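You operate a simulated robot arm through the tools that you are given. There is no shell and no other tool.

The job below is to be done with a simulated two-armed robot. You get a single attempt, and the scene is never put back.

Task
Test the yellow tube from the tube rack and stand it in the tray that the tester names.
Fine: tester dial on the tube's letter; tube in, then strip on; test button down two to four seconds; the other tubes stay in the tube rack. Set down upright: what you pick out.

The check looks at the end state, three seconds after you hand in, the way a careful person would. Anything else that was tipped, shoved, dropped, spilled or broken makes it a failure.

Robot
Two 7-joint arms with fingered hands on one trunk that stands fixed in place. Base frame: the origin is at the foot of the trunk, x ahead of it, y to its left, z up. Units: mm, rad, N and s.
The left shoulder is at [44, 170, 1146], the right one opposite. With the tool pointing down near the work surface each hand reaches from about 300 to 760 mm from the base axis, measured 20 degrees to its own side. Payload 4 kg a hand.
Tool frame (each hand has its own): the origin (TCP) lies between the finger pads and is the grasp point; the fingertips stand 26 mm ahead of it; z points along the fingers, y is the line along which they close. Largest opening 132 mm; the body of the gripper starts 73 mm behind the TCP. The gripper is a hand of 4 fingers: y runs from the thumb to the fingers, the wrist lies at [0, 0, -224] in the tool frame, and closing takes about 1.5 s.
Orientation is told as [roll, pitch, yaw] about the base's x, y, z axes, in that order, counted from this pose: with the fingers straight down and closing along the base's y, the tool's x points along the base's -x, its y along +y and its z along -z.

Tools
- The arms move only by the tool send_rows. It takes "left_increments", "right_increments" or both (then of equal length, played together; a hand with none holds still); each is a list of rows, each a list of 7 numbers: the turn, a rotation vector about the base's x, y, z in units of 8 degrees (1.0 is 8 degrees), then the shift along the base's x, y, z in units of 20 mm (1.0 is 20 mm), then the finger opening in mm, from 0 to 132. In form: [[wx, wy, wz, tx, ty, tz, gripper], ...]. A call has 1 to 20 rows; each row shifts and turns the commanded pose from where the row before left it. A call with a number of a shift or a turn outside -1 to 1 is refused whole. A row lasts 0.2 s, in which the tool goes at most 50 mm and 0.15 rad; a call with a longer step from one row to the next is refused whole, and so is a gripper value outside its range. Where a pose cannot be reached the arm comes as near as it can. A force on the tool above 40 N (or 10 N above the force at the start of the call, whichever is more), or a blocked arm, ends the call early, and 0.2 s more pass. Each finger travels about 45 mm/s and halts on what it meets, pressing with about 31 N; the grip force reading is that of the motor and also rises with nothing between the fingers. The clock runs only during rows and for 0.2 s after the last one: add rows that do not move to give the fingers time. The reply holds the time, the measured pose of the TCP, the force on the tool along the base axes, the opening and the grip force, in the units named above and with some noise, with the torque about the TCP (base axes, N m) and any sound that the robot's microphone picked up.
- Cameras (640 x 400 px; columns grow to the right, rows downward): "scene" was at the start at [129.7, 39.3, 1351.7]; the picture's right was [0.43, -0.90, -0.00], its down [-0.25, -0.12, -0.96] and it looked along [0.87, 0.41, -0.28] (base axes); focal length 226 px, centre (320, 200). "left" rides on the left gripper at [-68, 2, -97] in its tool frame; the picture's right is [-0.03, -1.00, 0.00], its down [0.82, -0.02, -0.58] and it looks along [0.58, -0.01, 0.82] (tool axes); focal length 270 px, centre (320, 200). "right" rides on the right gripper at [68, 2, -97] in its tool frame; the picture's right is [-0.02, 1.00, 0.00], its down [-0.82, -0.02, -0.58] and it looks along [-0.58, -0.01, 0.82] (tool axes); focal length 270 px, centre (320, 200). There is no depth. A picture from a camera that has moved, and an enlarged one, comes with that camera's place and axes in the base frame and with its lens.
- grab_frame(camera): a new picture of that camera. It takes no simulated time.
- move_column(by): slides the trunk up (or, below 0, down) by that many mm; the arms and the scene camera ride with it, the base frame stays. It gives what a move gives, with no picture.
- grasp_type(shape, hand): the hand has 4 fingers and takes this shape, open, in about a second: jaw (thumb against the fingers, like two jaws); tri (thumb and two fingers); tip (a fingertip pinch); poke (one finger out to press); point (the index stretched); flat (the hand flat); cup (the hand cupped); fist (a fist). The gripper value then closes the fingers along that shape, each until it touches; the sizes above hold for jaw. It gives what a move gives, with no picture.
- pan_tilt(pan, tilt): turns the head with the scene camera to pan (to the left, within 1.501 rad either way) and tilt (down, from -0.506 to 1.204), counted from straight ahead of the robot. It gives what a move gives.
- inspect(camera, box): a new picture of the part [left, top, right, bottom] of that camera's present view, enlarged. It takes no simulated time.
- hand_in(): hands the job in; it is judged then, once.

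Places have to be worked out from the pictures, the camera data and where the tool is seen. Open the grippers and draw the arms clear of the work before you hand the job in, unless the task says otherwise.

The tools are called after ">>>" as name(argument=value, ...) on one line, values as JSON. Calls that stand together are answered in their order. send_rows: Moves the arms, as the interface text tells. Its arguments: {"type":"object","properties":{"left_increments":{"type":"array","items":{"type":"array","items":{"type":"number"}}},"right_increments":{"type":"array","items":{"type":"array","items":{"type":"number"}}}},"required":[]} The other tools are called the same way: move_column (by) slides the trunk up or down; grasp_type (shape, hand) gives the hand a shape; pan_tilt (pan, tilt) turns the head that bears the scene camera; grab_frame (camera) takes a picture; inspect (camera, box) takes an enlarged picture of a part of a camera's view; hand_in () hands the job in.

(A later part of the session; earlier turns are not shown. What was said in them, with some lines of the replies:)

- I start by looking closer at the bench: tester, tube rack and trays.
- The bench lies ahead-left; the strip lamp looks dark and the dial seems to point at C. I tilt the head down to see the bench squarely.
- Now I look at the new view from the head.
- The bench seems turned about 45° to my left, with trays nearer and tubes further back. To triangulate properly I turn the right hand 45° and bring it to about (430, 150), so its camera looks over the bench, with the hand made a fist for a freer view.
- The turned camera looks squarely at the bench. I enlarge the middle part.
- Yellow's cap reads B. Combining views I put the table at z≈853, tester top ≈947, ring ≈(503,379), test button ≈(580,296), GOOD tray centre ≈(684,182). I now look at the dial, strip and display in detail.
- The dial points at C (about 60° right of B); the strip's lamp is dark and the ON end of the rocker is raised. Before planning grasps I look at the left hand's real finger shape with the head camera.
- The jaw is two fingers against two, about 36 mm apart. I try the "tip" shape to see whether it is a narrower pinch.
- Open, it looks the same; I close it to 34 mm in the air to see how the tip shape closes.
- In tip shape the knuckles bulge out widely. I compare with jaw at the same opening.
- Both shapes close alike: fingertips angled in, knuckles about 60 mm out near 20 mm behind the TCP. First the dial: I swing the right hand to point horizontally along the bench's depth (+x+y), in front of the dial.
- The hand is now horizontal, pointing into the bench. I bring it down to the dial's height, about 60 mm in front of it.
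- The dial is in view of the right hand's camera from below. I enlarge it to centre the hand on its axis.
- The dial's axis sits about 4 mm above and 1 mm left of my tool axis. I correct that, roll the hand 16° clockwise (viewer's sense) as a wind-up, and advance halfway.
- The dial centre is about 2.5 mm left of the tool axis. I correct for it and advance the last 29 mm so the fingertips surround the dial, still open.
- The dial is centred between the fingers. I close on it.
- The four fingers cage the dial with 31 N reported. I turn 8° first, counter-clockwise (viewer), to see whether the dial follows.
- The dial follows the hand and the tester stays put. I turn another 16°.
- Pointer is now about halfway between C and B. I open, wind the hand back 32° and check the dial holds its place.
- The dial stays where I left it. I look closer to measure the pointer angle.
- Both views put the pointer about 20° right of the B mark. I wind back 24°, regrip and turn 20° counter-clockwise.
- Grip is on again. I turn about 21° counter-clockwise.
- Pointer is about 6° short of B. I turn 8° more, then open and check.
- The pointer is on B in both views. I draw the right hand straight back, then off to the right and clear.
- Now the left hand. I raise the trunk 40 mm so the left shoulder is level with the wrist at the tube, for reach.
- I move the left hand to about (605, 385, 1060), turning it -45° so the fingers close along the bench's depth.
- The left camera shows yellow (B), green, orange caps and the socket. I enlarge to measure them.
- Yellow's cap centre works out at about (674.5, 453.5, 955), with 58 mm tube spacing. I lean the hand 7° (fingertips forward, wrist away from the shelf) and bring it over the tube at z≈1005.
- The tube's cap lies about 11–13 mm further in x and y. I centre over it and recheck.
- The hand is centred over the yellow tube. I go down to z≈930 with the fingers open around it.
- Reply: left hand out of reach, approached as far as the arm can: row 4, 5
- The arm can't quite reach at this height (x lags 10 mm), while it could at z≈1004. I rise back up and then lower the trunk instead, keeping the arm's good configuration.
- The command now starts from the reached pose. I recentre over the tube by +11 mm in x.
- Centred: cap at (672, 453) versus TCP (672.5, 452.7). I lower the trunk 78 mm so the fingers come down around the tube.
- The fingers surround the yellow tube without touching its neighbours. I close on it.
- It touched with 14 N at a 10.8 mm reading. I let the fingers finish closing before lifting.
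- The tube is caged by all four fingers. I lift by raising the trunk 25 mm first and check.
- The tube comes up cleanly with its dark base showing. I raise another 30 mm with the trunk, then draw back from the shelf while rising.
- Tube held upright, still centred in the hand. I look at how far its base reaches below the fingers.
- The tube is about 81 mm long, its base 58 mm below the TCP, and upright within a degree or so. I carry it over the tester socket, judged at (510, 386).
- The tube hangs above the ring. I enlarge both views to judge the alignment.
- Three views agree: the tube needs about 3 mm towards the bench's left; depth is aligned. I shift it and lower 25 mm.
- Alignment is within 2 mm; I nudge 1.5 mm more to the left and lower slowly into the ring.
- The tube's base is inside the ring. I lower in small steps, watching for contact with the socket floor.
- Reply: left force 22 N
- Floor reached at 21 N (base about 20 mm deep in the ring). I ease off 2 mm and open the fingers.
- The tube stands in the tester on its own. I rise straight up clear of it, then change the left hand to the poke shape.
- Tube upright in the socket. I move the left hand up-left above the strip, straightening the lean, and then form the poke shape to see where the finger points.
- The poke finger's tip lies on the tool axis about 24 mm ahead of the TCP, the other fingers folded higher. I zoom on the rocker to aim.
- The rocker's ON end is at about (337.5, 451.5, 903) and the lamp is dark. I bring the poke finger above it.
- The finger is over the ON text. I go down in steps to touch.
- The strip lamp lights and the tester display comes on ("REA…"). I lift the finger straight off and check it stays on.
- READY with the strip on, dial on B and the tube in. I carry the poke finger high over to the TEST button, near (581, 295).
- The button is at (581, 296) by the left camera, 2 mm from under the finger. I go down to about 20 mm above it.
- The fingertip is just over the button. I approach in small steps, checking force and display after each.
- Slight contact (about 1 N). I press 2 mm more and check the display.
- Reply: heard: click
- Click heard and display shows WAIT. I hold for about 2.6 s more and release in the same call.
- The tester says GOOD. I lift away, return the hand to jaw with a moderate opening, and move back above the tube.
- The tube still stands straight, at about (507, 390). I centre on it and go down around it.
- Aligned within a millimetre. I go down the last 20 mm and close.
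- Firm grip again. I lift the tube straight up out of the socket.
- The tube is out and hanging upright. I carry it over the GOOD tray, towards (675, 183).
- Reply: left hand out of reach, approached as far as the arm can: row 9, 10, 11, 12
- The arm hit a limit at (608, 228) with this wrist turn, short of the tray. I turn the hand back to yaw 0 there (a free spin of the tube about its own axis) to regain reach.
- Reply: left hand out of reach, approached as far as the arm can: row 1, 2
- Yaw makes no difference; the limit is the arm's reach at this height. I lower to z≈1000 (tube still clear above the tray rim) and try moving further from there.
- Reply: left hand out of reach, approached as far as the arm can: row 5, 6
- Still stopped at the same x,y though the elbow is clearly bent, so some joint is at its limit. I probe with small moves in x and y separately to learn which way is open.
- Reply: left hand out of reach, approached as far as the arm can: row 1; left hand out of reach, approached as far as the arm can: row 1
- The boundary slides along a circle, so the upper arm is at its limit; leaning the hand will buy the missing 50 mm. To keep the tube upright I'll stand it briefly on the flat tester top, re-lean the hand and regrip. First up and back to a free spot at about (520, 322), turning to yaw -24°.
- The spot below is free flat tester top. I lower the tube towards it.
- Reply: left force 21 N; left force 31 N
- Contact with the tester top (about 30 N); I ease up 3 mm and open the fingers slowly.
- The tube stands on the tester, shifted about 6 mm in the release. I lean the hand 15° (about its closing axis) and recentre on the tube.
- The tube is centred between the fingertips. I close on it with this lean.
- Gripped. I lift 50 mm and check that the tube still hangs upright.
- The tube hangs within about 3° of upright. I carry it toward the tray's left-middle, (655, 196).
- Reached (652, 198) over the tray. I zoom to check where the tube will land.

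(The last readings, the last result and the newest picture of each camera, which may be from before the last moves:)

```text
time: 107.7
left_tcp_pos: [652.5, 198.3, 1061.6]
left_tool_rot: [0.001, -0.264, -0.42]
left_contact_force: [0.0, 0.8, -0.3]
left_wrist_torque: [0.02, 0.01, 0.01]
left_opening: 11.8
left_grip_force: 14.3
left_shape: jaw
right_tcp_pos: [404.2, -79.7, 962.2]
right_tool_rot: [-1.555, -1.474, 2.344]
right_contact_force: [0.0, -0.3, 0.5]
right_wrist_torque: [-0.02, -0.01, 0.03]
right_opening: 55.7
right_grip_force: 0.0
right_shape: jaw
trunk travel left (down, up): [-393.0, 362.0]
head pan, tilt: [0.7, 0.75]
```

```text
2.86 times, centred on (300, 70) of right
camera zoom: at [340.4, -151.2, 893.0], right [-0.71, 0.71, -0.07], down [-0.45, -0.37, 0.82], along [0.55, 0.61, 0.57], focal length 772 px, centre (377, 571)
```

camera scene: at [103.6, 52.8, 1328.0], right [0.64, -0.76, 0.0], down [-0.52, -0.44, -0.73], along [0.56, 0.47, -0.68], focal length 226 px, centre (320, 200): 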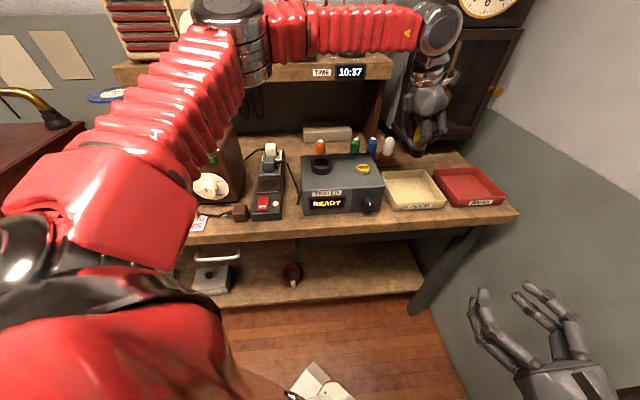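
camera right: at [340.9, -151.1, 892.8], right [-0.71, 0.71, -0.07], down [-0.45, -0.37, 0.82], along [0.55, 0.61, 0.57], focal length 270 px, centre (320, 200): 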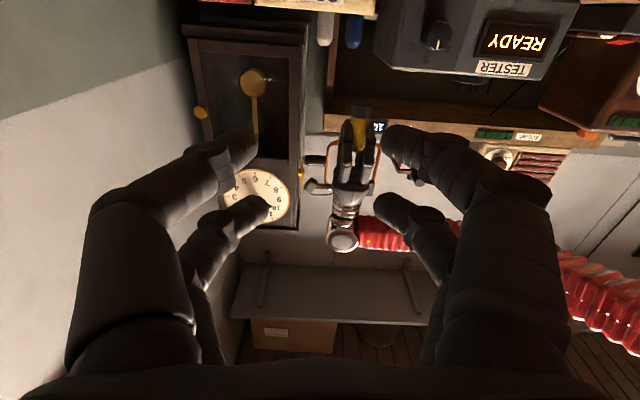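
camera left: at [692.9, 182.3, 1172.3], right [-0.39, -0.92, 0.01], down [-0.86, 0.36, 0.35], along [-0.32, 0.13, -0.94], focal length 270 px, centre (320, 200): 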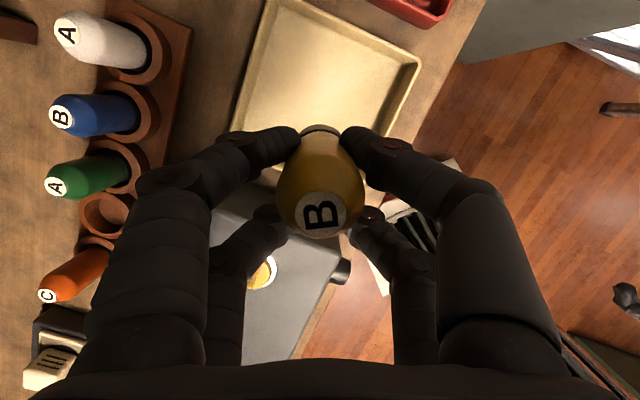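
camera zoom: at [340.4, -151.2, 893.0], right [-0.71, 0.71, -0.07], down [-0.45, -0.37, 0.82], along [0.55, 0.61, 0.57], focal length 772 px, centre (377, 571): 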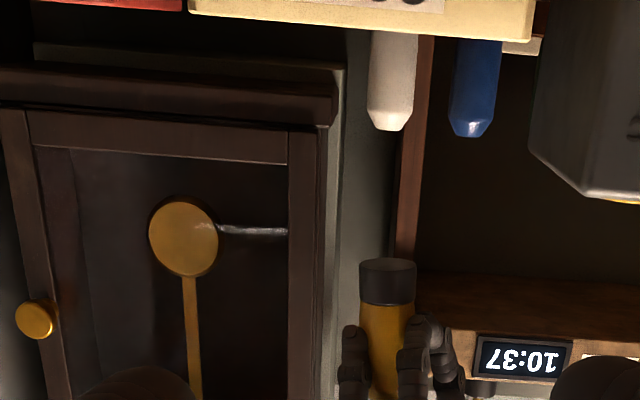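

The tube will land about 27 mm left of the tray's centre, well inside. I lower with the trunk, which keeps the arm's reach unchanged; first 100 mm.

>>> move_column(by=-60)

>>> move_column(by=-40)

>>> grab_frame(camera="scene")

>>> grab_frame(camera="left")

```text
time: 108.7
left_tcp_pos: [654.3, 197.8, 1001.3]
left_tool_rot: [-0.001, -0.261, -0.423]
left_contact_force: [-0.4, 0.7, -0.4]
left_wrist_torque: [0.01, 0.0, 0.02]
left_opening: 11.7
left_grip_force: 14.1
left_shape: jaw
right_tcp_pos: [406.0, -79.2, 902.3]
right_tool_rot: [-1.556, -1.474, 2.342]
right_contact_force: [0.5, -0.4, 0.9]
right_wrist_torque: [-0.02, 0.0, 0.0]
right_opening: 55.5
right_grip_force: 0.0
right_shape: jaw
trunk travel left (down, up): [-333.0, 422.0]
head pan, tilt: [0.7, 0.75]
```

```text
time: 109.5
left_tcp_pos: [654.5, 198.0, 961.0]
left_tool_rot: [-0.001, -0.264, -0.422]
left_contact_force: [0.1, -0.2, -0.7]
left_wrist_torque: [0.0, -0.04, -0.01]
left_opening: 12.1
left_grip_force: 14.0
left_shape: jaw
right_tcp_pos: [405.0, -80.3, 862.7]
right_tool_rot: [-1.555, -1.474, 2.342]
right_contact_force: [0.7, -0.1, 0.4]
right_wrist_torque: [0.01, 0.02, -0.01]
right_opening: 55.4
right_grip_force: 0.2
right_shape: jaw
trunk travel left (down, up): [-293.0, 462.0]
head pan, tilt: [0.7, 0.75]
```

```text
taken
camera scene: at [133.4, 52.9, 1226.3], right [0.64, -0.76, 0.0], down [-0.52, -0.44, -0.73], along [0.56, 0.47, -0.68], focal length 226 px, centre (320, 200)
```

scene: 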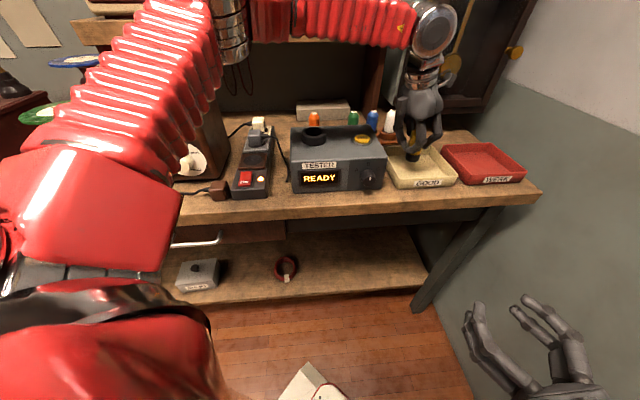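

```text
taken
camera left: at [693.4, 182.4, 1072.3], right [-0.39, -0.92, 0.01], down [-0.86, 0.37, 0.35], along [-0.32, 0.13, -0.94], focal length 270 px, centre (320, 200)
```

left: 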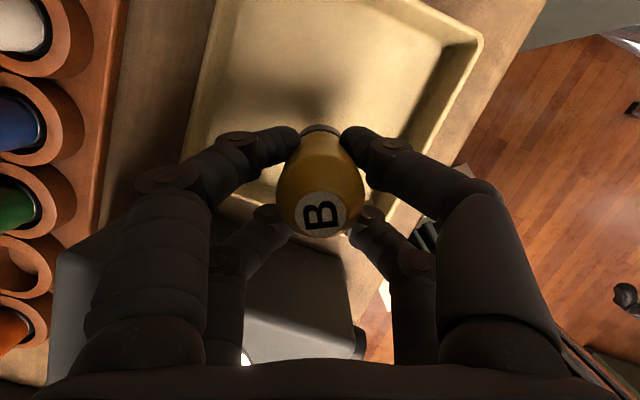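

>>> inspect(camera="scene", box=[370, 90, 470, 200])

>>> inspect(camera="left", box=[200, 60, 440, 260])

>>> inspect(camera="right", box=[200, 0, 440, 160])

```text
3.64 times, centred on (420, 145) of scene
camera zoom: at [133.4, 52.9, 1226.3], right [0.64, -0.76, 0.0], down [-0.52, -0.44, -0.73], along [0.56, 0.47, -0.68], focal length 822 px, centre (-44, 400)
```

zoom: 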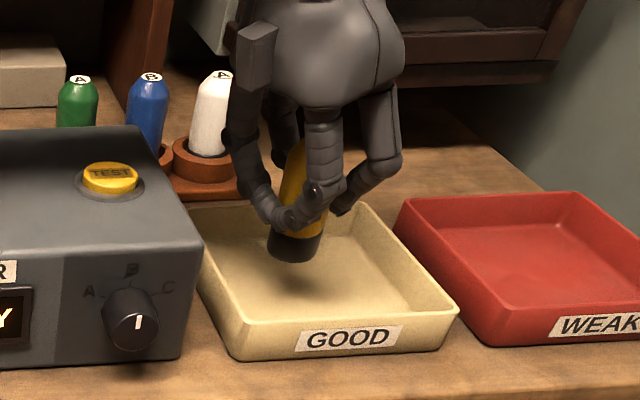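

```text
2.00 times, centred on (320, 160) of left
camera zoom: at [693.4, 182.4, 1072.3], right [-0.39, -0.92, 0.01], down [-0.86, 0.37, 0.35], along [-0.32, 0.13, -0.94], focal length 541 px, centre (320, 280)
```

zoom: 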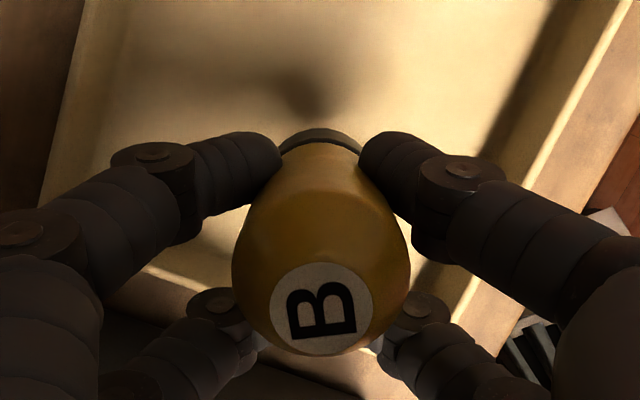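

```text
2.50 times, centred on (320, 80) of right
camera zoom: at [340.4, -151.0, 793.2], right [-0.71, 0.7, -0.07], down [-0.45, -0.37, 0.82], along [0.55, 0.61, 0.57], focal length 676 px, centre (320, 500)
```

zoom: 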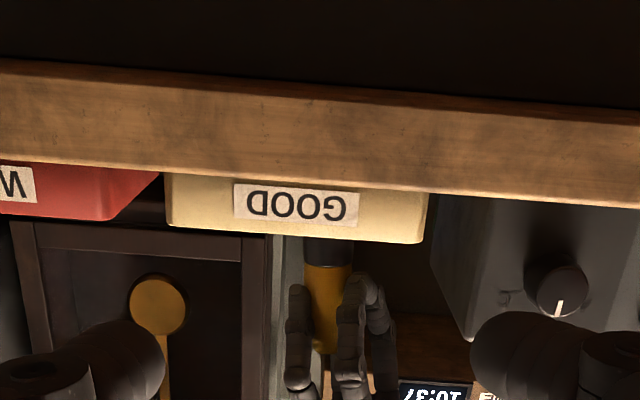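

The tube is heading for a spot about 17–20 mm left and 20 mm front of the tray's centre, clear of the walls. I continue down with the trunk.

>>> move_column(by=-30)

>>> inspect(camera="scene", box=[370, 90, 470, 200])

```text
time: 110.3
left_tcp_pos: [655.2, 197.8, 931.6]
left_tool_rot: [0.0, -0.264, -0.421]
left_contact_force: [0.1, 0.2, 0.2]
left_wrist_torque: [0.01, -0.01, 0.01]
left_opening: 11.9
left_grip_force: 13.9
left_shape: jaw
right_tcp_pos: [405.8, -79.5, 828.5]
right_tool_rot: [-1.53, -1.479, 2.319]
right_contact_force: [-0.2, -1.0, 0.5]
right_wrist_torque: [-0.05, -0.02, 0.03]
right_opening: 55.6
right_grip_force: 0.0
right_shape: jaw
trunk travel left (down, up): [-263.0, 492.0]
head pan, tilt: [0.7, 0.75]
```

```text
3.64 times, centred on (420, 145) of scene
camera zoom: at [144.6, 52.9, 1195.4], right [0.64, -0.76, 0.0], down [-0.52, -0.44, -0.73], along [0.56, 0.47, -0.68], focal length 822 px, centre (-44, 400)
```

zoom: 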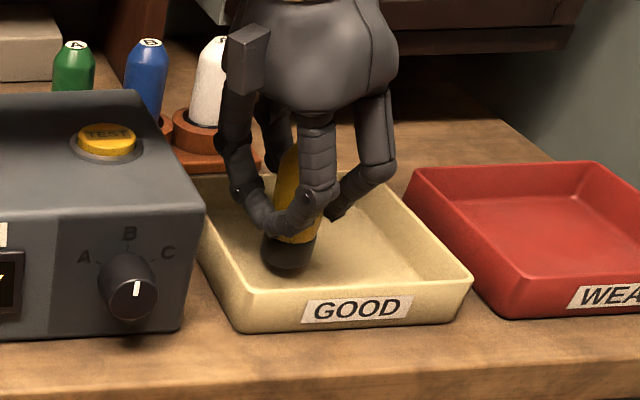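

>>> move_column(by=-5)

>>> move_column(by=-3)

```text
time: 110.8
left_tcp_pos: [654.5, 197.6, 926.0]
left_tool_rot: [0.0, -0.26, -0.422]
left_contact_force: [0.1, 0.2, -0.4]
left_wrist_torque: [0.0, 0.01, -0.04]
left_opening: 11.7
left_grip_force: 13.9
left_shape: jaw
right_tcp_pos: [407.1, -79.9, 823.1]
right_tool_rot: [-1.54, -1.478, 2.328]
right_contact_force: [0.8, -0.8, 0.4]
right_wrist_torque: [-0.02, -0.01, 0.02]
right_opening: 55.4
right_grip_force: 0.0
right_shape: jaw
trunk travel left (down, up): [-258.0, 497.0]
head pan, tilt: [0.7, 0.75]
```

```text
time: 111.3
left_tcp_pos: [655.0, 197.6, 921.0]
left_tool_rot: [0.001, -0.261, -0.422]
left_contact_force: [0.1, -0.7, 0.6]
left_wrist_torque: [-0.01, 0.0, 0.04]
left_opening: 11.8
left_grip_force: 14.2
left_shape: jaw
right_tcp_pos: [408.0, -79.3, 819.0]
right_tool_rot: [-1.547, -1.478, 2.338]
right_contact_force: [0.2, -0.4, -0.2]
right_wrist_torque: [0.0, 0.02, -0.01]
right_opening: 55.5
right_grip_force: 0.0
right_shape: jaw
trunk travel left (down, up): [-255.0, 500.0]
head pan, tilt: [0.7, 0.75]
```

>>> move_column(by=-2)

>>> inspect(camera="scene", box=[370, 80, 470, 190])

```text
time: 111.9
left_tcp_pos: [655.4, 198.1, 919.7]
left_tool_rot: [0.001, -0.261, -0.422]
left_contact_force: [-0.4, -0.1, -0.7]
left_wrist_torque: [0.01, -0.03, -0.03]
left_opening: 12.0
left_grip_force: 13.5
left_shape: jaw
right_tcp_pos: [409.4, -79.5, 816.1]
right_tool_rot: [-1.553, -1.477, 2.344]
right_contact_force: [-1.1, -0.2, -0.4]
right_wrist_torque: [-0.04, 0.02, -0.02]
right_opening: 55.4
right_grip_force: 0.0
right_shape: jaw
trunk travel left (down, up): [-253.0, 502.0]
head pan, tilt: [0.7, 0.75]
```

```text
3.64 times, centred on (420, 135) of scene
camera zoom: at [149.1, 52.9, 1185.0], right [0.64, -0.76, 0.0], down [-0.52, -0.44, -0.73], along [0.56, 0.47, -0.68], focal length 822 px, centre (-44, 436)
```

zoom: 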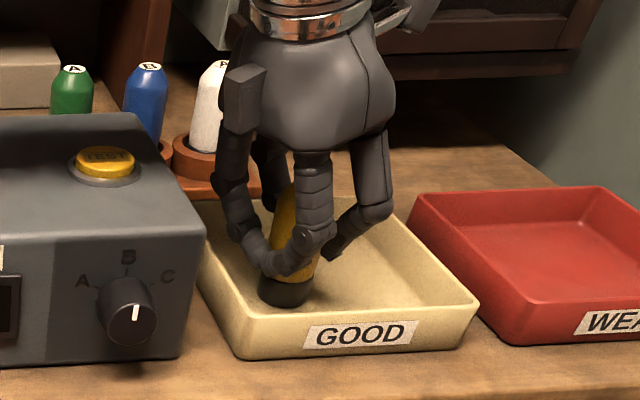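

No contact yet. The tube looks a bit tilted here, so I zoom in to judge before setting it down.

>>> inspect(camera="scene", box=[395, 105, 440, 150])

>>> inspect(camera="left", box=[230, 80, 410, 270])

>>> inspect(camera="right", box=[220, 0, 420, 160])

```text
8.89 times, centred on (418, 128) of scene
camera zoom: at [149.1, 52.9, 1185.0], right [0.64, -0.76, 0.0], down [-0.52, -0.44, -0.73], along [0.56, 0.47, -0.68], focal length 2010 px, centre (-547, 844)
```

zoom: 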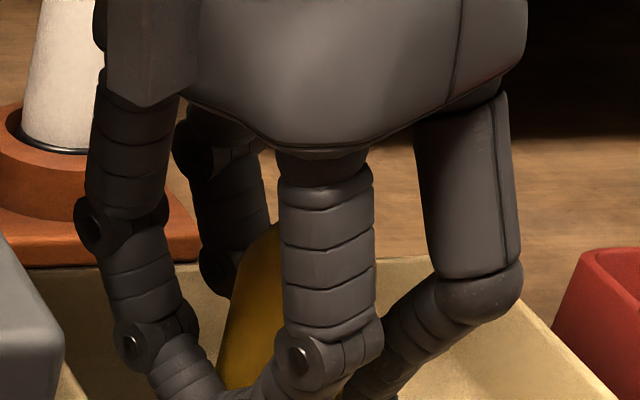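

```text
2.11 times, centred on (320, 175) of left
camera zoom: at [693.8, 182.5, 1031.6], right [-0.39, -0.92, 0.01], down [-0.86, 0.37, 0.35], along [-0.32, 0.13, -0.94], focal length 569 px, centre (320, 253)
```

zoom: 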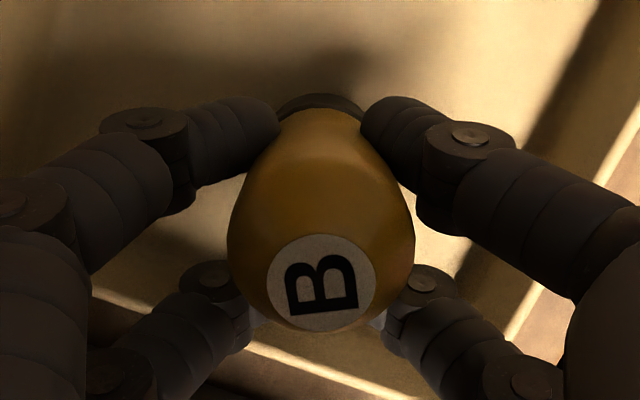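

```text
2.50 times, centred on (320, 80) of right
camera zoom: at [342.9, -151.1, 748.3], right [-0.71, 0.7, -0.07], down [-0.44, -0.37, 0.82], along [0.55, 0.61, 0.57], focal length 676 px, centre (320, 500)
```

zoom: 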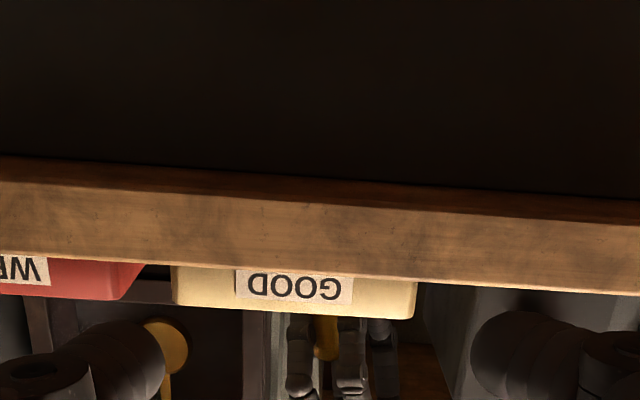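

Its pose in the hand is unchanged; it is tilted about 5°, base forward. Setting the base edge down and pressing lightly will bring it flush. I continue down in small steps.

>>> move_column(by=-2)

>>> move_column(by=-2)

```text
time: 112.4
left_tcp_pos: [654.6, 197.4, 918.7]
left_tool_rot: [0.0, -0.263, -0.422]
left_contact_force: [1.4, 0.5, 3.8]
left_wrist_torque: [0.02, 0.0, 0.0]
left_opening: 12.0
left_grip_force: 13.9
left_shape: jaw
right_tcp_pos: [408.1, -79.5, 815.2]
right_tool_rot: [-1.561, -1.476, 2.35]
right_contact_force: [-0.3, 0.2, -0.9]
right_wrist_torque: [0.0, 0.0, 0.01]
right_opening: 55.7
right_grip_force: 0.1
right_shape: jaw
trunk travel left (down, up): [-251.0, 504.0]
head pan, tilt: [0.7, 0.75]
```

```text
time: 112.9
left_tcp_pos: [655.8, 197.4, 918.6]
left_tool_rot: [0.001, -0.265, -0.422]
left_contact_force: [3.6, 0.9, 12.6]
left_wrist_torque: [0.02, -0.06, -0.01]
left_opening: 12.0
left_grip_force: 14.1
left_shape: jaw
right_tcp_pos: [407.6, -79.8, 812.7]
right_tool_rot: [-1.573, -1.478, 2.361]
right_contact_force: [-0.2, -0.4, 0.1]
right_wrist_torque: [-0.02, -0.01, 0.02]
right_opening: 55.6
right_grip_force: 0.0
right_shape: jaw
trunk travel left (down, up): [-249.0, 506.0]
head pan, tilt: [0.7, 0.75]
```

Contact at 12.6 N. A touch more to bring the base flat, then look.

>>> move_column(by=-1.5)

>>> inspect(camera="left", box=[230, 80, 410, 270])

>>> inspect(camera="scene", box=[370, 80, 470, 190])

```text
time: 113.4
left_tcp_pos: [654.3, 197.5, 918.0]
left_tool_rot: [0.002, -0.264, -0.424]
left_contact_force: [4.5, -1.3, 18.1]
left_wrist_torque: [0.02, 0.02, -0.02]
left_opening: 12.5
left_grip_force: 14.6
left_shape: jaw
right_tcp_pos: [407.9, -78.8, 812.4]
right_tool_rot: [-1.579, -1.478, 2.369]
right_contact_force: [-0.2, 0.0, 0.4]
right_wrist_torque: [-0.01, 0.05, 0.02]
right_opening: 55.8
right_grip_force: 0.1
right_shape: jaw
trunk travel left (down, up): [-248.0, 508.0]
head pan, tilt: [0.7, 0.75]
```

```text
2.11 times, centred on (320, 175) of left
camera zoom: at [693.2, 181.9, 1028.7], right [-0.39, -0.92, 0.01], down [-0.87, 0.37, 0.34], along [-0.32, 0.13, -0.94], focal length 569 px, centre (320, 253)
```

zoom: 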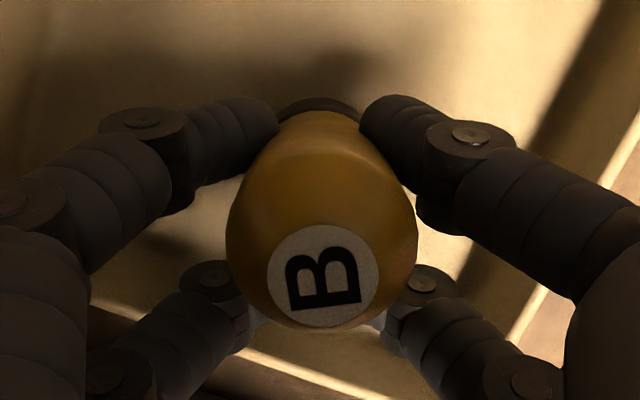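

```text
3.64 times, centred on (420, 135) of scene
camera zoom: at [150.2, 52.4, 1179.6], right [0.64, -0.76, 0.0], down [-0.52, -0.44, -0.73], along [0.56, 0.47, -0.68], focal length 822 px, centre (-44, 436)
```

zoom: 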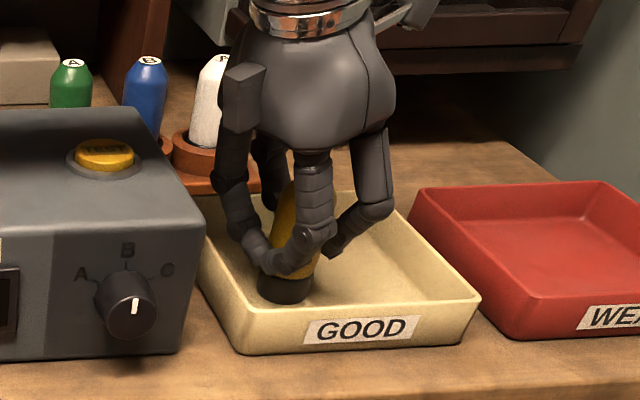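

18 N now, base on the floor. I ease off to a few newtons.

>>> move_column(by=2.5)

```text
time: 113.9
left_tcp_pos: [654.1, 197.4, 916.6]
left_tool_rot: [0.001, -0.259, -0.423]
left_contact_force: [-0.9, 0.2, 9.7]
left_wrist_torque: [0.0, 0.09, 0.0]
left_opening: 12.4
left_grip_force: 14.0
left_shape: jaw
right_tcp_pos: [408.1, -78.3, 813.2]
right_tool_rot: [-1.575, -1.478, 2.365]
right_contact_force: [-0.6, -0.3, -0.7]
right_wrist_torque: [-0.01, 0.0, 0.0]
right_opening: 55.6
right_grip_force: 0.1
right_shape: jaw
trunk travel left (down, up): [-250.0, 505.0]
head pan, tilt: [0.7, 0.75]
```

>>> move_column(by=1.2)

>>> inspect(camera="left", box=[230, 80, 410, 270])

```text
time: 114.5
left_tcp_pos: [653.9, 197.8, 917.7]
left_tool_rot: [0.0, -0.258, -0.423]
left_contact_force: [-0.3, 0.0, 2.5]
left_wrist_torque: [0.03, 0.07, 0.0]
left_opening: 12.1
left_grip_force: 14.1
left_shape: jaw
right_tcp_pos: [407.6, -80.0, 814.5]
right_tool_rot: [-1.569, -1.478, 2.359]
right_contact_force: [-0.3, -0.4, 0.2]
right_wrist_torque: [-0.01, 0.0, 0.0]
right_opening: 55.5
right_grip_force: 0.0
right_shape: jaw
trunk travel left (down, up): [-251.0, 504.0]
head pan, tilt: [0.7, 0.75]
```

```text
2.11 times, centred on (320, 175) of left
camera zoom: at [693.6, 182.6, 1028.6], right [-0.39, -0.92, 0.01], down [-0.86, 0.36, 0.35], along [-0.32, 0.13, -0.94], focal length 569 px, centre (320, 253)
```

zoom: 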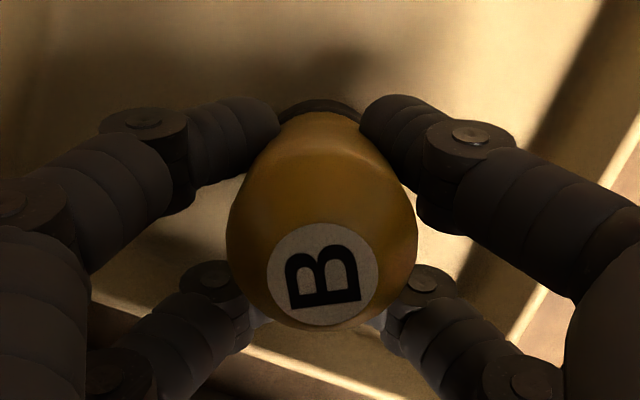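

Only 2.5 N on the base now. I open the fingers slowly so the tube settles inside them.

>>> send_rows(left_increments=[[0, 0, 0, 0, 0, 0, 13], [0, 0, 0, 0, 0, 0, 14], [0, 0, 0, 0, 0, 0, 15], [0, 0, 0, 0, 0, 0, 16], [0, 0, 0, 0, 0, 0, 17], [0, 0, 0, 0, 0, 0, 18], [0, 0, 0, 0, 0, 0, 20], [0, 0, 0, 0, 0, 0, 22], [0, 0, 0, 0, 0, 0, 24], [0, 0, 0, 0, 0, 0, 26], [0, 0, 0, 0, 0, 0, 28], [0, 0, 0, 0, 0, 0, 32], [0, 0, 0, 0, 0, 0, 36], [0, 0, 0, 0, 0, 0, 40], [0, 0, 0, 0, 0, 0, 40]])

>>> inspect(camera="left", box=[200, 60, 440, 270])

>>> inspect(camera="scene", box=[370, 80, 470, 190])

```text
time: 117.7
left_tcp_pos: [655.3, 197.6, 917.3]
left_tool_rot: [0.001, -0.26, -0.423]
left_contact_force: [0.3, 0.7, -0.5]
left_wrist_torque: [0.0, 0.0, -0.01]
left_opening: 39.6
left_grip_force: 0.0
left_shape: jaw
right_tcp_pos: [408.9, -79.6, 814.1]
right_tool_rot: [-1.568, -1.478, 2.356]
right_contact_force: [0.1, 0.5, 0.6]
right_wrist_torque: [-0.03, 0.01, -0.05]
right_opening: 55.6
right_grip_force: 0.0
right_shape: jaw
trunk travel left (down, up): [-251.0, 504.0]
head pan, tilt: [0.7, 0.75]
```

```text
1.90 times, centred on (320, 165) of left
camera zoom: at [693.9, 182.5, 1029.7], right [-0.39, -0.92, 0.01], down [-0.86, 0.37, 0.35], along [-0.32, 0.13, -0.94], focal length 515 px, centre (320, 267)
```

zoom: 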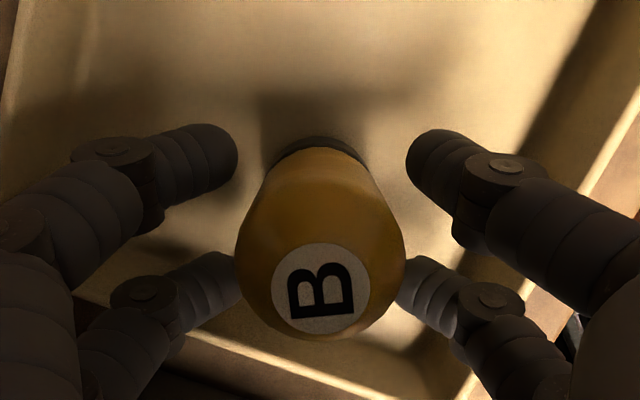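

```text
3.64 times, centred on (420, 135) of scene
camera zoom: at [149.9, 52.9, 1183.1], right [0.64, -0.76, 0.0], down [-0.52, -0.44, -0.73], along [0.56, 0.47, -0.68], focal length 822 px, centre (-44, 436)
```

zoom: 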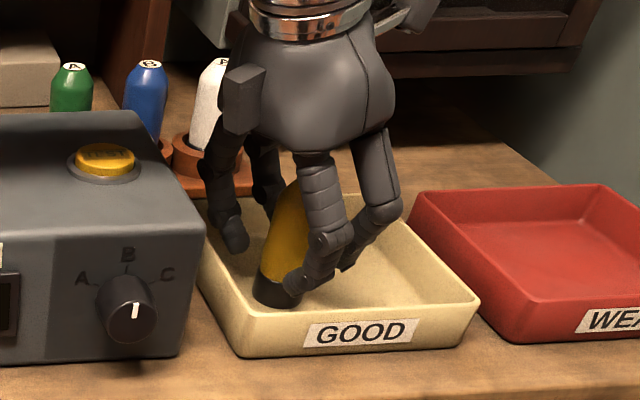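

The tube stands by itself in the GOOD tray. I open the fingers a bit wider and raise straight up with the trunk.

>>> send_rows(left_increments=[[0, 0, 0, 0, 0, 0, 48], [0, 0, 0, 0, 0, 0, 56], [0, 0, 0, 0, 0, 0, 64], [0, 0, 0, 0, 0, 0, 70], [0, 0, 0, 0, 0, 0, 70], [0, 0, 0, 0, 0, 0, 70]])

>>> inspect(camera="left", box=[180, 40, 460, 280])

```text
time: 119.0
left_tcp_pos: [654.3, 197.7, 917.8]
left_tool_rot: [0.0, -0.259, -0.423]
left_contact_force: [-0.4, 0.2, -0.4]
left_wrist_torque: [0.0, 0.02, -0.02]
left_opening: 69.3
left_grip_force: 0.1
left_shape: jaw
right_tcp_pos: [408.6, -79.4, 815.7]
right_tool_rot: [-1.567, -1.477, 2.356]
right_contact_force: [-0.2, 0.4, 0.7]
right_wrist_torque: [-0.02, 0.02, -0.03]
right_opening: 55.4
right_grip_force: 0.1
right_shape: jaw
trunk travel left (down, up): [-251.0, 504.0]
head pan, tilt: [0.7, 0.75]
```

```text
1.67 times, centred on (320, 160) of left
camera zoom: at [693.9, 182.5, 1029.7], right [-0.39, -0.92, 0.01], down [-0.86, 0.37, 0.35], along [-0.32, 0.13, -0.94], focal length 450 px, centre (320, 267)
```

zoom: 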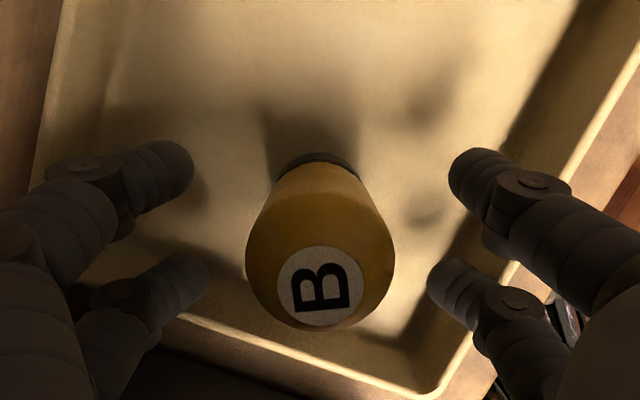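

Fingers are clear all round. I raise straight up.

>>> move_column(by=40)

>>> inspect(camera="scene", box=[360, 80, 480, 210])

>>> move_column(by=90)

>>> grab_frame(camera="scene")

>>> grab_frame(camera="left")

```text
time: 119.9
left_tcp_pos: [654.4, 197.2, 957.7]
left_tool_rot: [0.0, -0.259, -0.423]
left_contact_force: [0.5, -0.3, 0.3]
left_wrist_torque: [0.02, -0.01, 0.0]
left_opening: 69.6
left_grip_force: 0.0
left_shape: jaw
right_tcp_pos: [408.3, -80.1, 853.8]
right_tool_rot: [-1.557, -1.48, 2.346]
right_contact_force: [-1.1, -0.7, 0.3]
right_wrist_torque: [0.03, -0.01, 0.05]
right_opening: 55.4
right_grip_force: 0.0
right_shape: jaw
trunk travel left (down, up): [-291.0, 464.0]
head pan, tilt: [0.7, 0.75]
```

```text
3.08 times, centred on (420, 145) of scene
camera zoom: at [135.1, 52.9, 1224.2], right [0.64, -0.76, 0.0], down [-0.52, -0.44, -0.73], along [0.56, 0.47, -0.68], focal length 696 px, centre (12, 369)
```

zoom: 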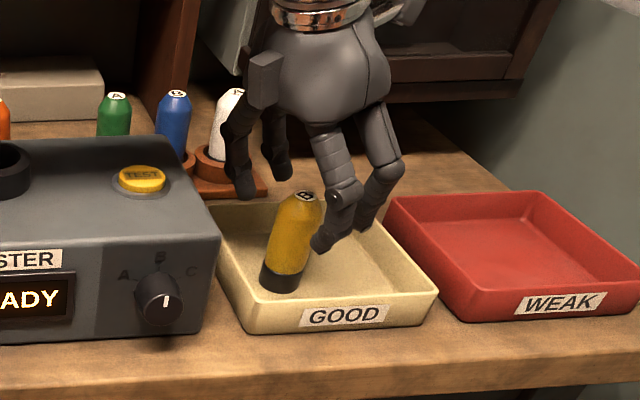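

```text
time: 121.1
left_tcp_pos: [655.1, 197.0, 1047.3]
left_tool_rot: [0.001, -0.261, -0.421]
left_contact_force: [0.2, -0.1, -0.3]
left_wrist_torque: [0.02, 0.02, 0.01]
left_opening: 69.2
left_grip_force: 0.0
left_shape: jaw
right_tcp_pos: [409.1, -79.3, 944.9]
right_tool_rot: [-1.56, -1.479, 2.351]
right_contact_force: [0.3, -0.1, -0.1]
right_wrist_torque: [0.0, 0.0, 0.0]
right_opening: 55.5
right_grip_force: 0.1
right_shape: jaw
trunk travel left (down, up): [-381.0, 374.0]
head pan, tilt: [0.7, 0.75]
```

```text
taken
camera scene: at [107.5, 52.9, 1315.8], right [0.64, -0.76, 0.0], down [-0.52, -0.44, -0.73], along [0.56, 0.47, -0.68], focal length 226 px, centre (320, 200)
```

scene: 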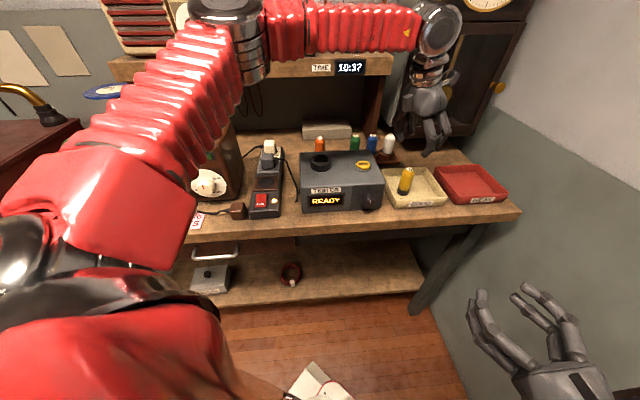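

```text
taken
camera left: at [694.2, 182.5, 1159.1], right [-0.39, -0.92, 0.01], down [-0.86, 0.37, 0.35], along [-0.32, 0.13, -0.94], focal length 270 px, centre (320, 200)
```

left: 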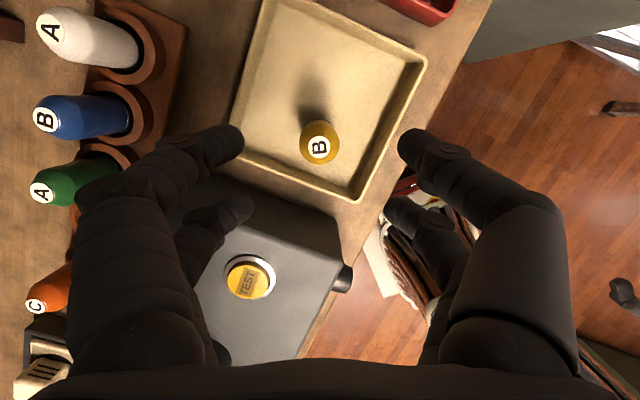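

The yellow tube stands upright in the GOOD tray. I now draw the left arm up and back clear of the bench and open both hands fully.

>>> send_rows(left_increments=[[0, 0, 0, 0, 0, 0.9, 70], [0, 0, 0, 0, 0, 0.9, 70], [0, 0, 0, 0, 0, 0.9, 70], [0, 0, 0, 0, 0, 0.9, 70], [0, 0, 0, -0.9, 0.45, 0.3, 70], [0, 0, 0, -0.9, 0.45, 0.3, 70], [0, 0, 0, -0.9, 0.45, 0.3, 70], [0, 0, 0, -0.9, 0.45, 0.3, 70], [0, 0, 0, -0.9, 0.45, 0.3, 70], [0, 0, 0, -0.9, 0.45, 0.3, 70], [0, 0, 0, -0.9, 0.45, 0.3, 70], [0, 0, 0, -0.9, 0.45, 0.3, 70], [0, 0, 0, -0.9, 0.45, 0.3, 80], [0, 0, 0, -0.9, 0.45, 0.3, 90], [0, 0, 0, -0.9, 0.45, 0.3, 100], [0, 0, 0, -0.9, 0.45, 0.3, 110], [0, 0, 0, -0.9, 0.45, 0.3, 120], [0, 0, 0, -0.9, 0.45, 0.3, 130], [0, 0, 0, -0.9, 0.45, 0.3, 130], [0, 0, 0, -0.9, 0.45, 0.3, 130]])

>>> send_rows(right_increments=[[0, 0, 0, -0.5, -0.5, 0, 80], [0, 0, 0, -0.5, -0.5, 0, 110], [0, 0, 0, -0.5, -0.5, 0, 130], [0, 0, 0, 0, 0, 0, 130], [0, 0, 0, 0, 0, 0, 130]])

>>> grab_frame(camera="scene")

>>> inspect(camera="scene", box=[240, 100, 520, 240])

```text
time: 125.3
left_tcp_pos: [360.0, 345.4, 1214.7]
left_tool_rot: [0.001, -0.261, -0.422]
left_contact_force: [0.2, 0.4, 0.0]
left_wrist_torque: [-0.02, -0.02, -0.03]
left_opening: 130.0
left_grip_force: 0.1
left_shape: jaw
left hand out of reach, approached as far as the arm can: row 4
right_tcp_pos: [408.8, -79.1, 944.8]
right_tool_rot: [-1.574, -1.479, 2.363]
right_contact_force: [-0.9, -0.1, 0.0]
right_wrist_torque: [-0.04, 0.03, -0.02]
right_opening: 55.2
right_grip_force: 0.1
right_shape: jaw
trunk travel left (down, up): [-381.0, 374.0]
head pan, tilt: [0.7, 0.75]
```

```text
time: 126.5
left_tcp_pos: [361.5, 346.2, 1214.9]
left_tool_rot: [0.001, -0.263, -0.424]
left_contact_force: [0.4, -0.2, -0.1]
left_wrist_torque: [-0.04, -0.01, 0.04]
left_opening: 129.7
left_grip_force: 0.1
left_shape: jaw
right_tcp_pos: [378.7, -108.6, 946.4]
right_tool_rot: [-1.573, -1.478, 2.361]
right_contact_force: [0.3, 0.9, 0.0]
right_wrist_torque: [0.02, -0.02, 0.01]
right_opening: 130.1
right_grip_force: 0.0
right_shape: jaw
trunk travel left (down, up): [-381.0, 374.0]
head pan, tilt: [0.7, 0.75]
```

```text
taken
camera scene: at [106.4, 52.9, 1316.0], right [0.64, -0.76, 0.0], down [-0.52, -0.44, -0.73], along [0.56, 0.47, -0.68], focal length 226 px, centre (320, 200)
```

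scene: 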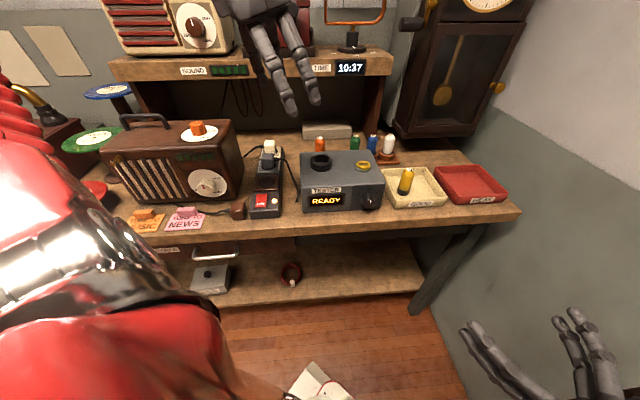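

```text
2.29 times, centred on (380, 170) of scene
camera zoom: at [106.4, 52.9, 1316.0], right [0.64, -0.76, 0.0], down [-0.52, -0.44, -0.73], along [0.56, 0.47, -0.68], focal length 517 px, centre (183, 269)
```

zoom: 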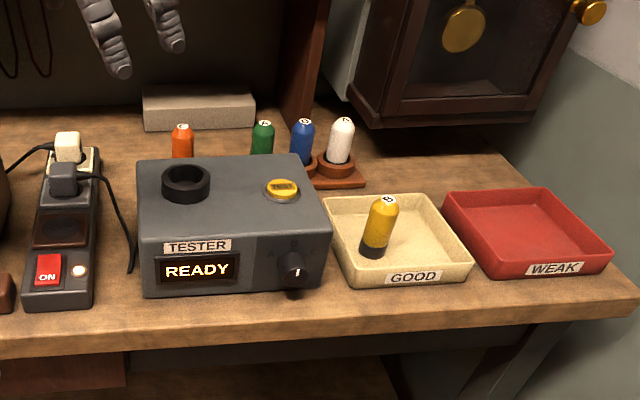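

Everything looks in order: tube upright in GOOD, other four in the rack, dial on B. I draw the left hand a bit further back and take a last close look.

>>> send_rows(left_increments=[[0, 0, 0, -0.8, -0.2, 0.8, 130], [0, 0, 0, -0.8, -0.2, 0.8, 130], [0, 0, 0, -0.8, -0.2, 0.8, 130], [0, 0, 0, -0.8, -0.2, 0.8, 130], [0, 0, 0, 0, 0, 0, 130]])

>>> inspect(camera="scene", box=[370, 140, 460, 220])

>>> inspect(camera="scene", box=[180, 110, 400, 230])

```text
time: 127.7
left_tcp_pos: [296.7, 330.0, 1278.8]
left_tool_rot: [0.002, -0.26, -0.423]
left_contact_force: [-0.4, 0.4, -0.3]
left_wrist_torque: [0.05, 0.02, -0.01]
left_opening: 129.7
left_grip_force: 0.0
left_shape: jaw
right_tcp_pos: [379.0, -110.2, 945.2]
right_tool_rot: [-1.571, -1.478, 2.358]
right_contact_force: [0.4, 0.0, 0.5]
right_wrist_torque: [-0.02, 0.02, 0.0]
right_opening: 129.7
right_grip_force: 0.0
right_shape: jaw
trunk travel left (down, up): [-381.0, 374.0]
head pan, tilt: [0.7, 0.75]
```

```text
5.00 times, centred on (415, 180) of scene
camera zoom: at [106.8, 53.0, 1316.0], right [0.64, -0.76, 0.0], down [-0.52, -0.44, -0.73], along [0.56, 0.47, -0.68], focal length 1131 px, centre (-155, 300)
```

zoom: 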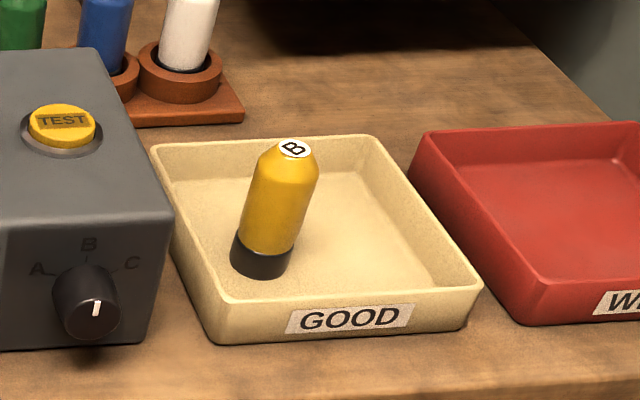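

```text
2.91 times, centred on (290, 170) of scene
camera zoom: at [106.8, 53.0, 1316.0], right [0.64, -0.76, 0.0], down [-0.52, -0.44, -0.73], along [0.56, 0.47, -0.68], focal length 658 px, centre (407, 287)
```

zoom: 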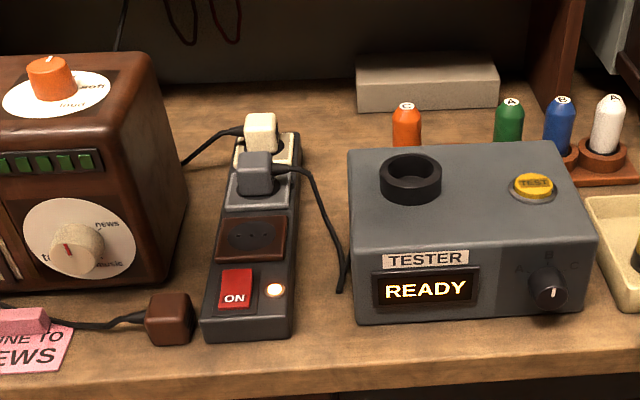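

The tube stands upright in the GOOD tray, the dial is on B, the strip is on and the four other tubes are in the rack. Both hands are open and clear, so I hand in.

>>> hand_in()

```text
The job is handed in.
```

The tester named GOOD for the yellow tube, and the tube now stands upright in the GOOD tray. The job is handed in.

- **Setup:** I turned the dial from C to B, the letter on the yellow tube's cap. I put the tube in the socket while the strip was off, then switched the strip on. The lamp lit and the display read READY.
- **Test:** I held the button down for about 2.8 seconds. The display read WAIT, then GOOD.
- **Detour:** My left arm could not reach the tray with the hand vertical. I stood the tube on top of the tester for a moment and re-gripped it with the hand leaning, then lowered it into the tray. The tester was already showing READY again by then, and the tube did not go back into the socket.
- **End state:** The last pictures show the orange, green, blue and white tubes in the rack, the dial on B and the strip still on. I saw nothing tipped or moved. Both hands are open and clear of the bench.
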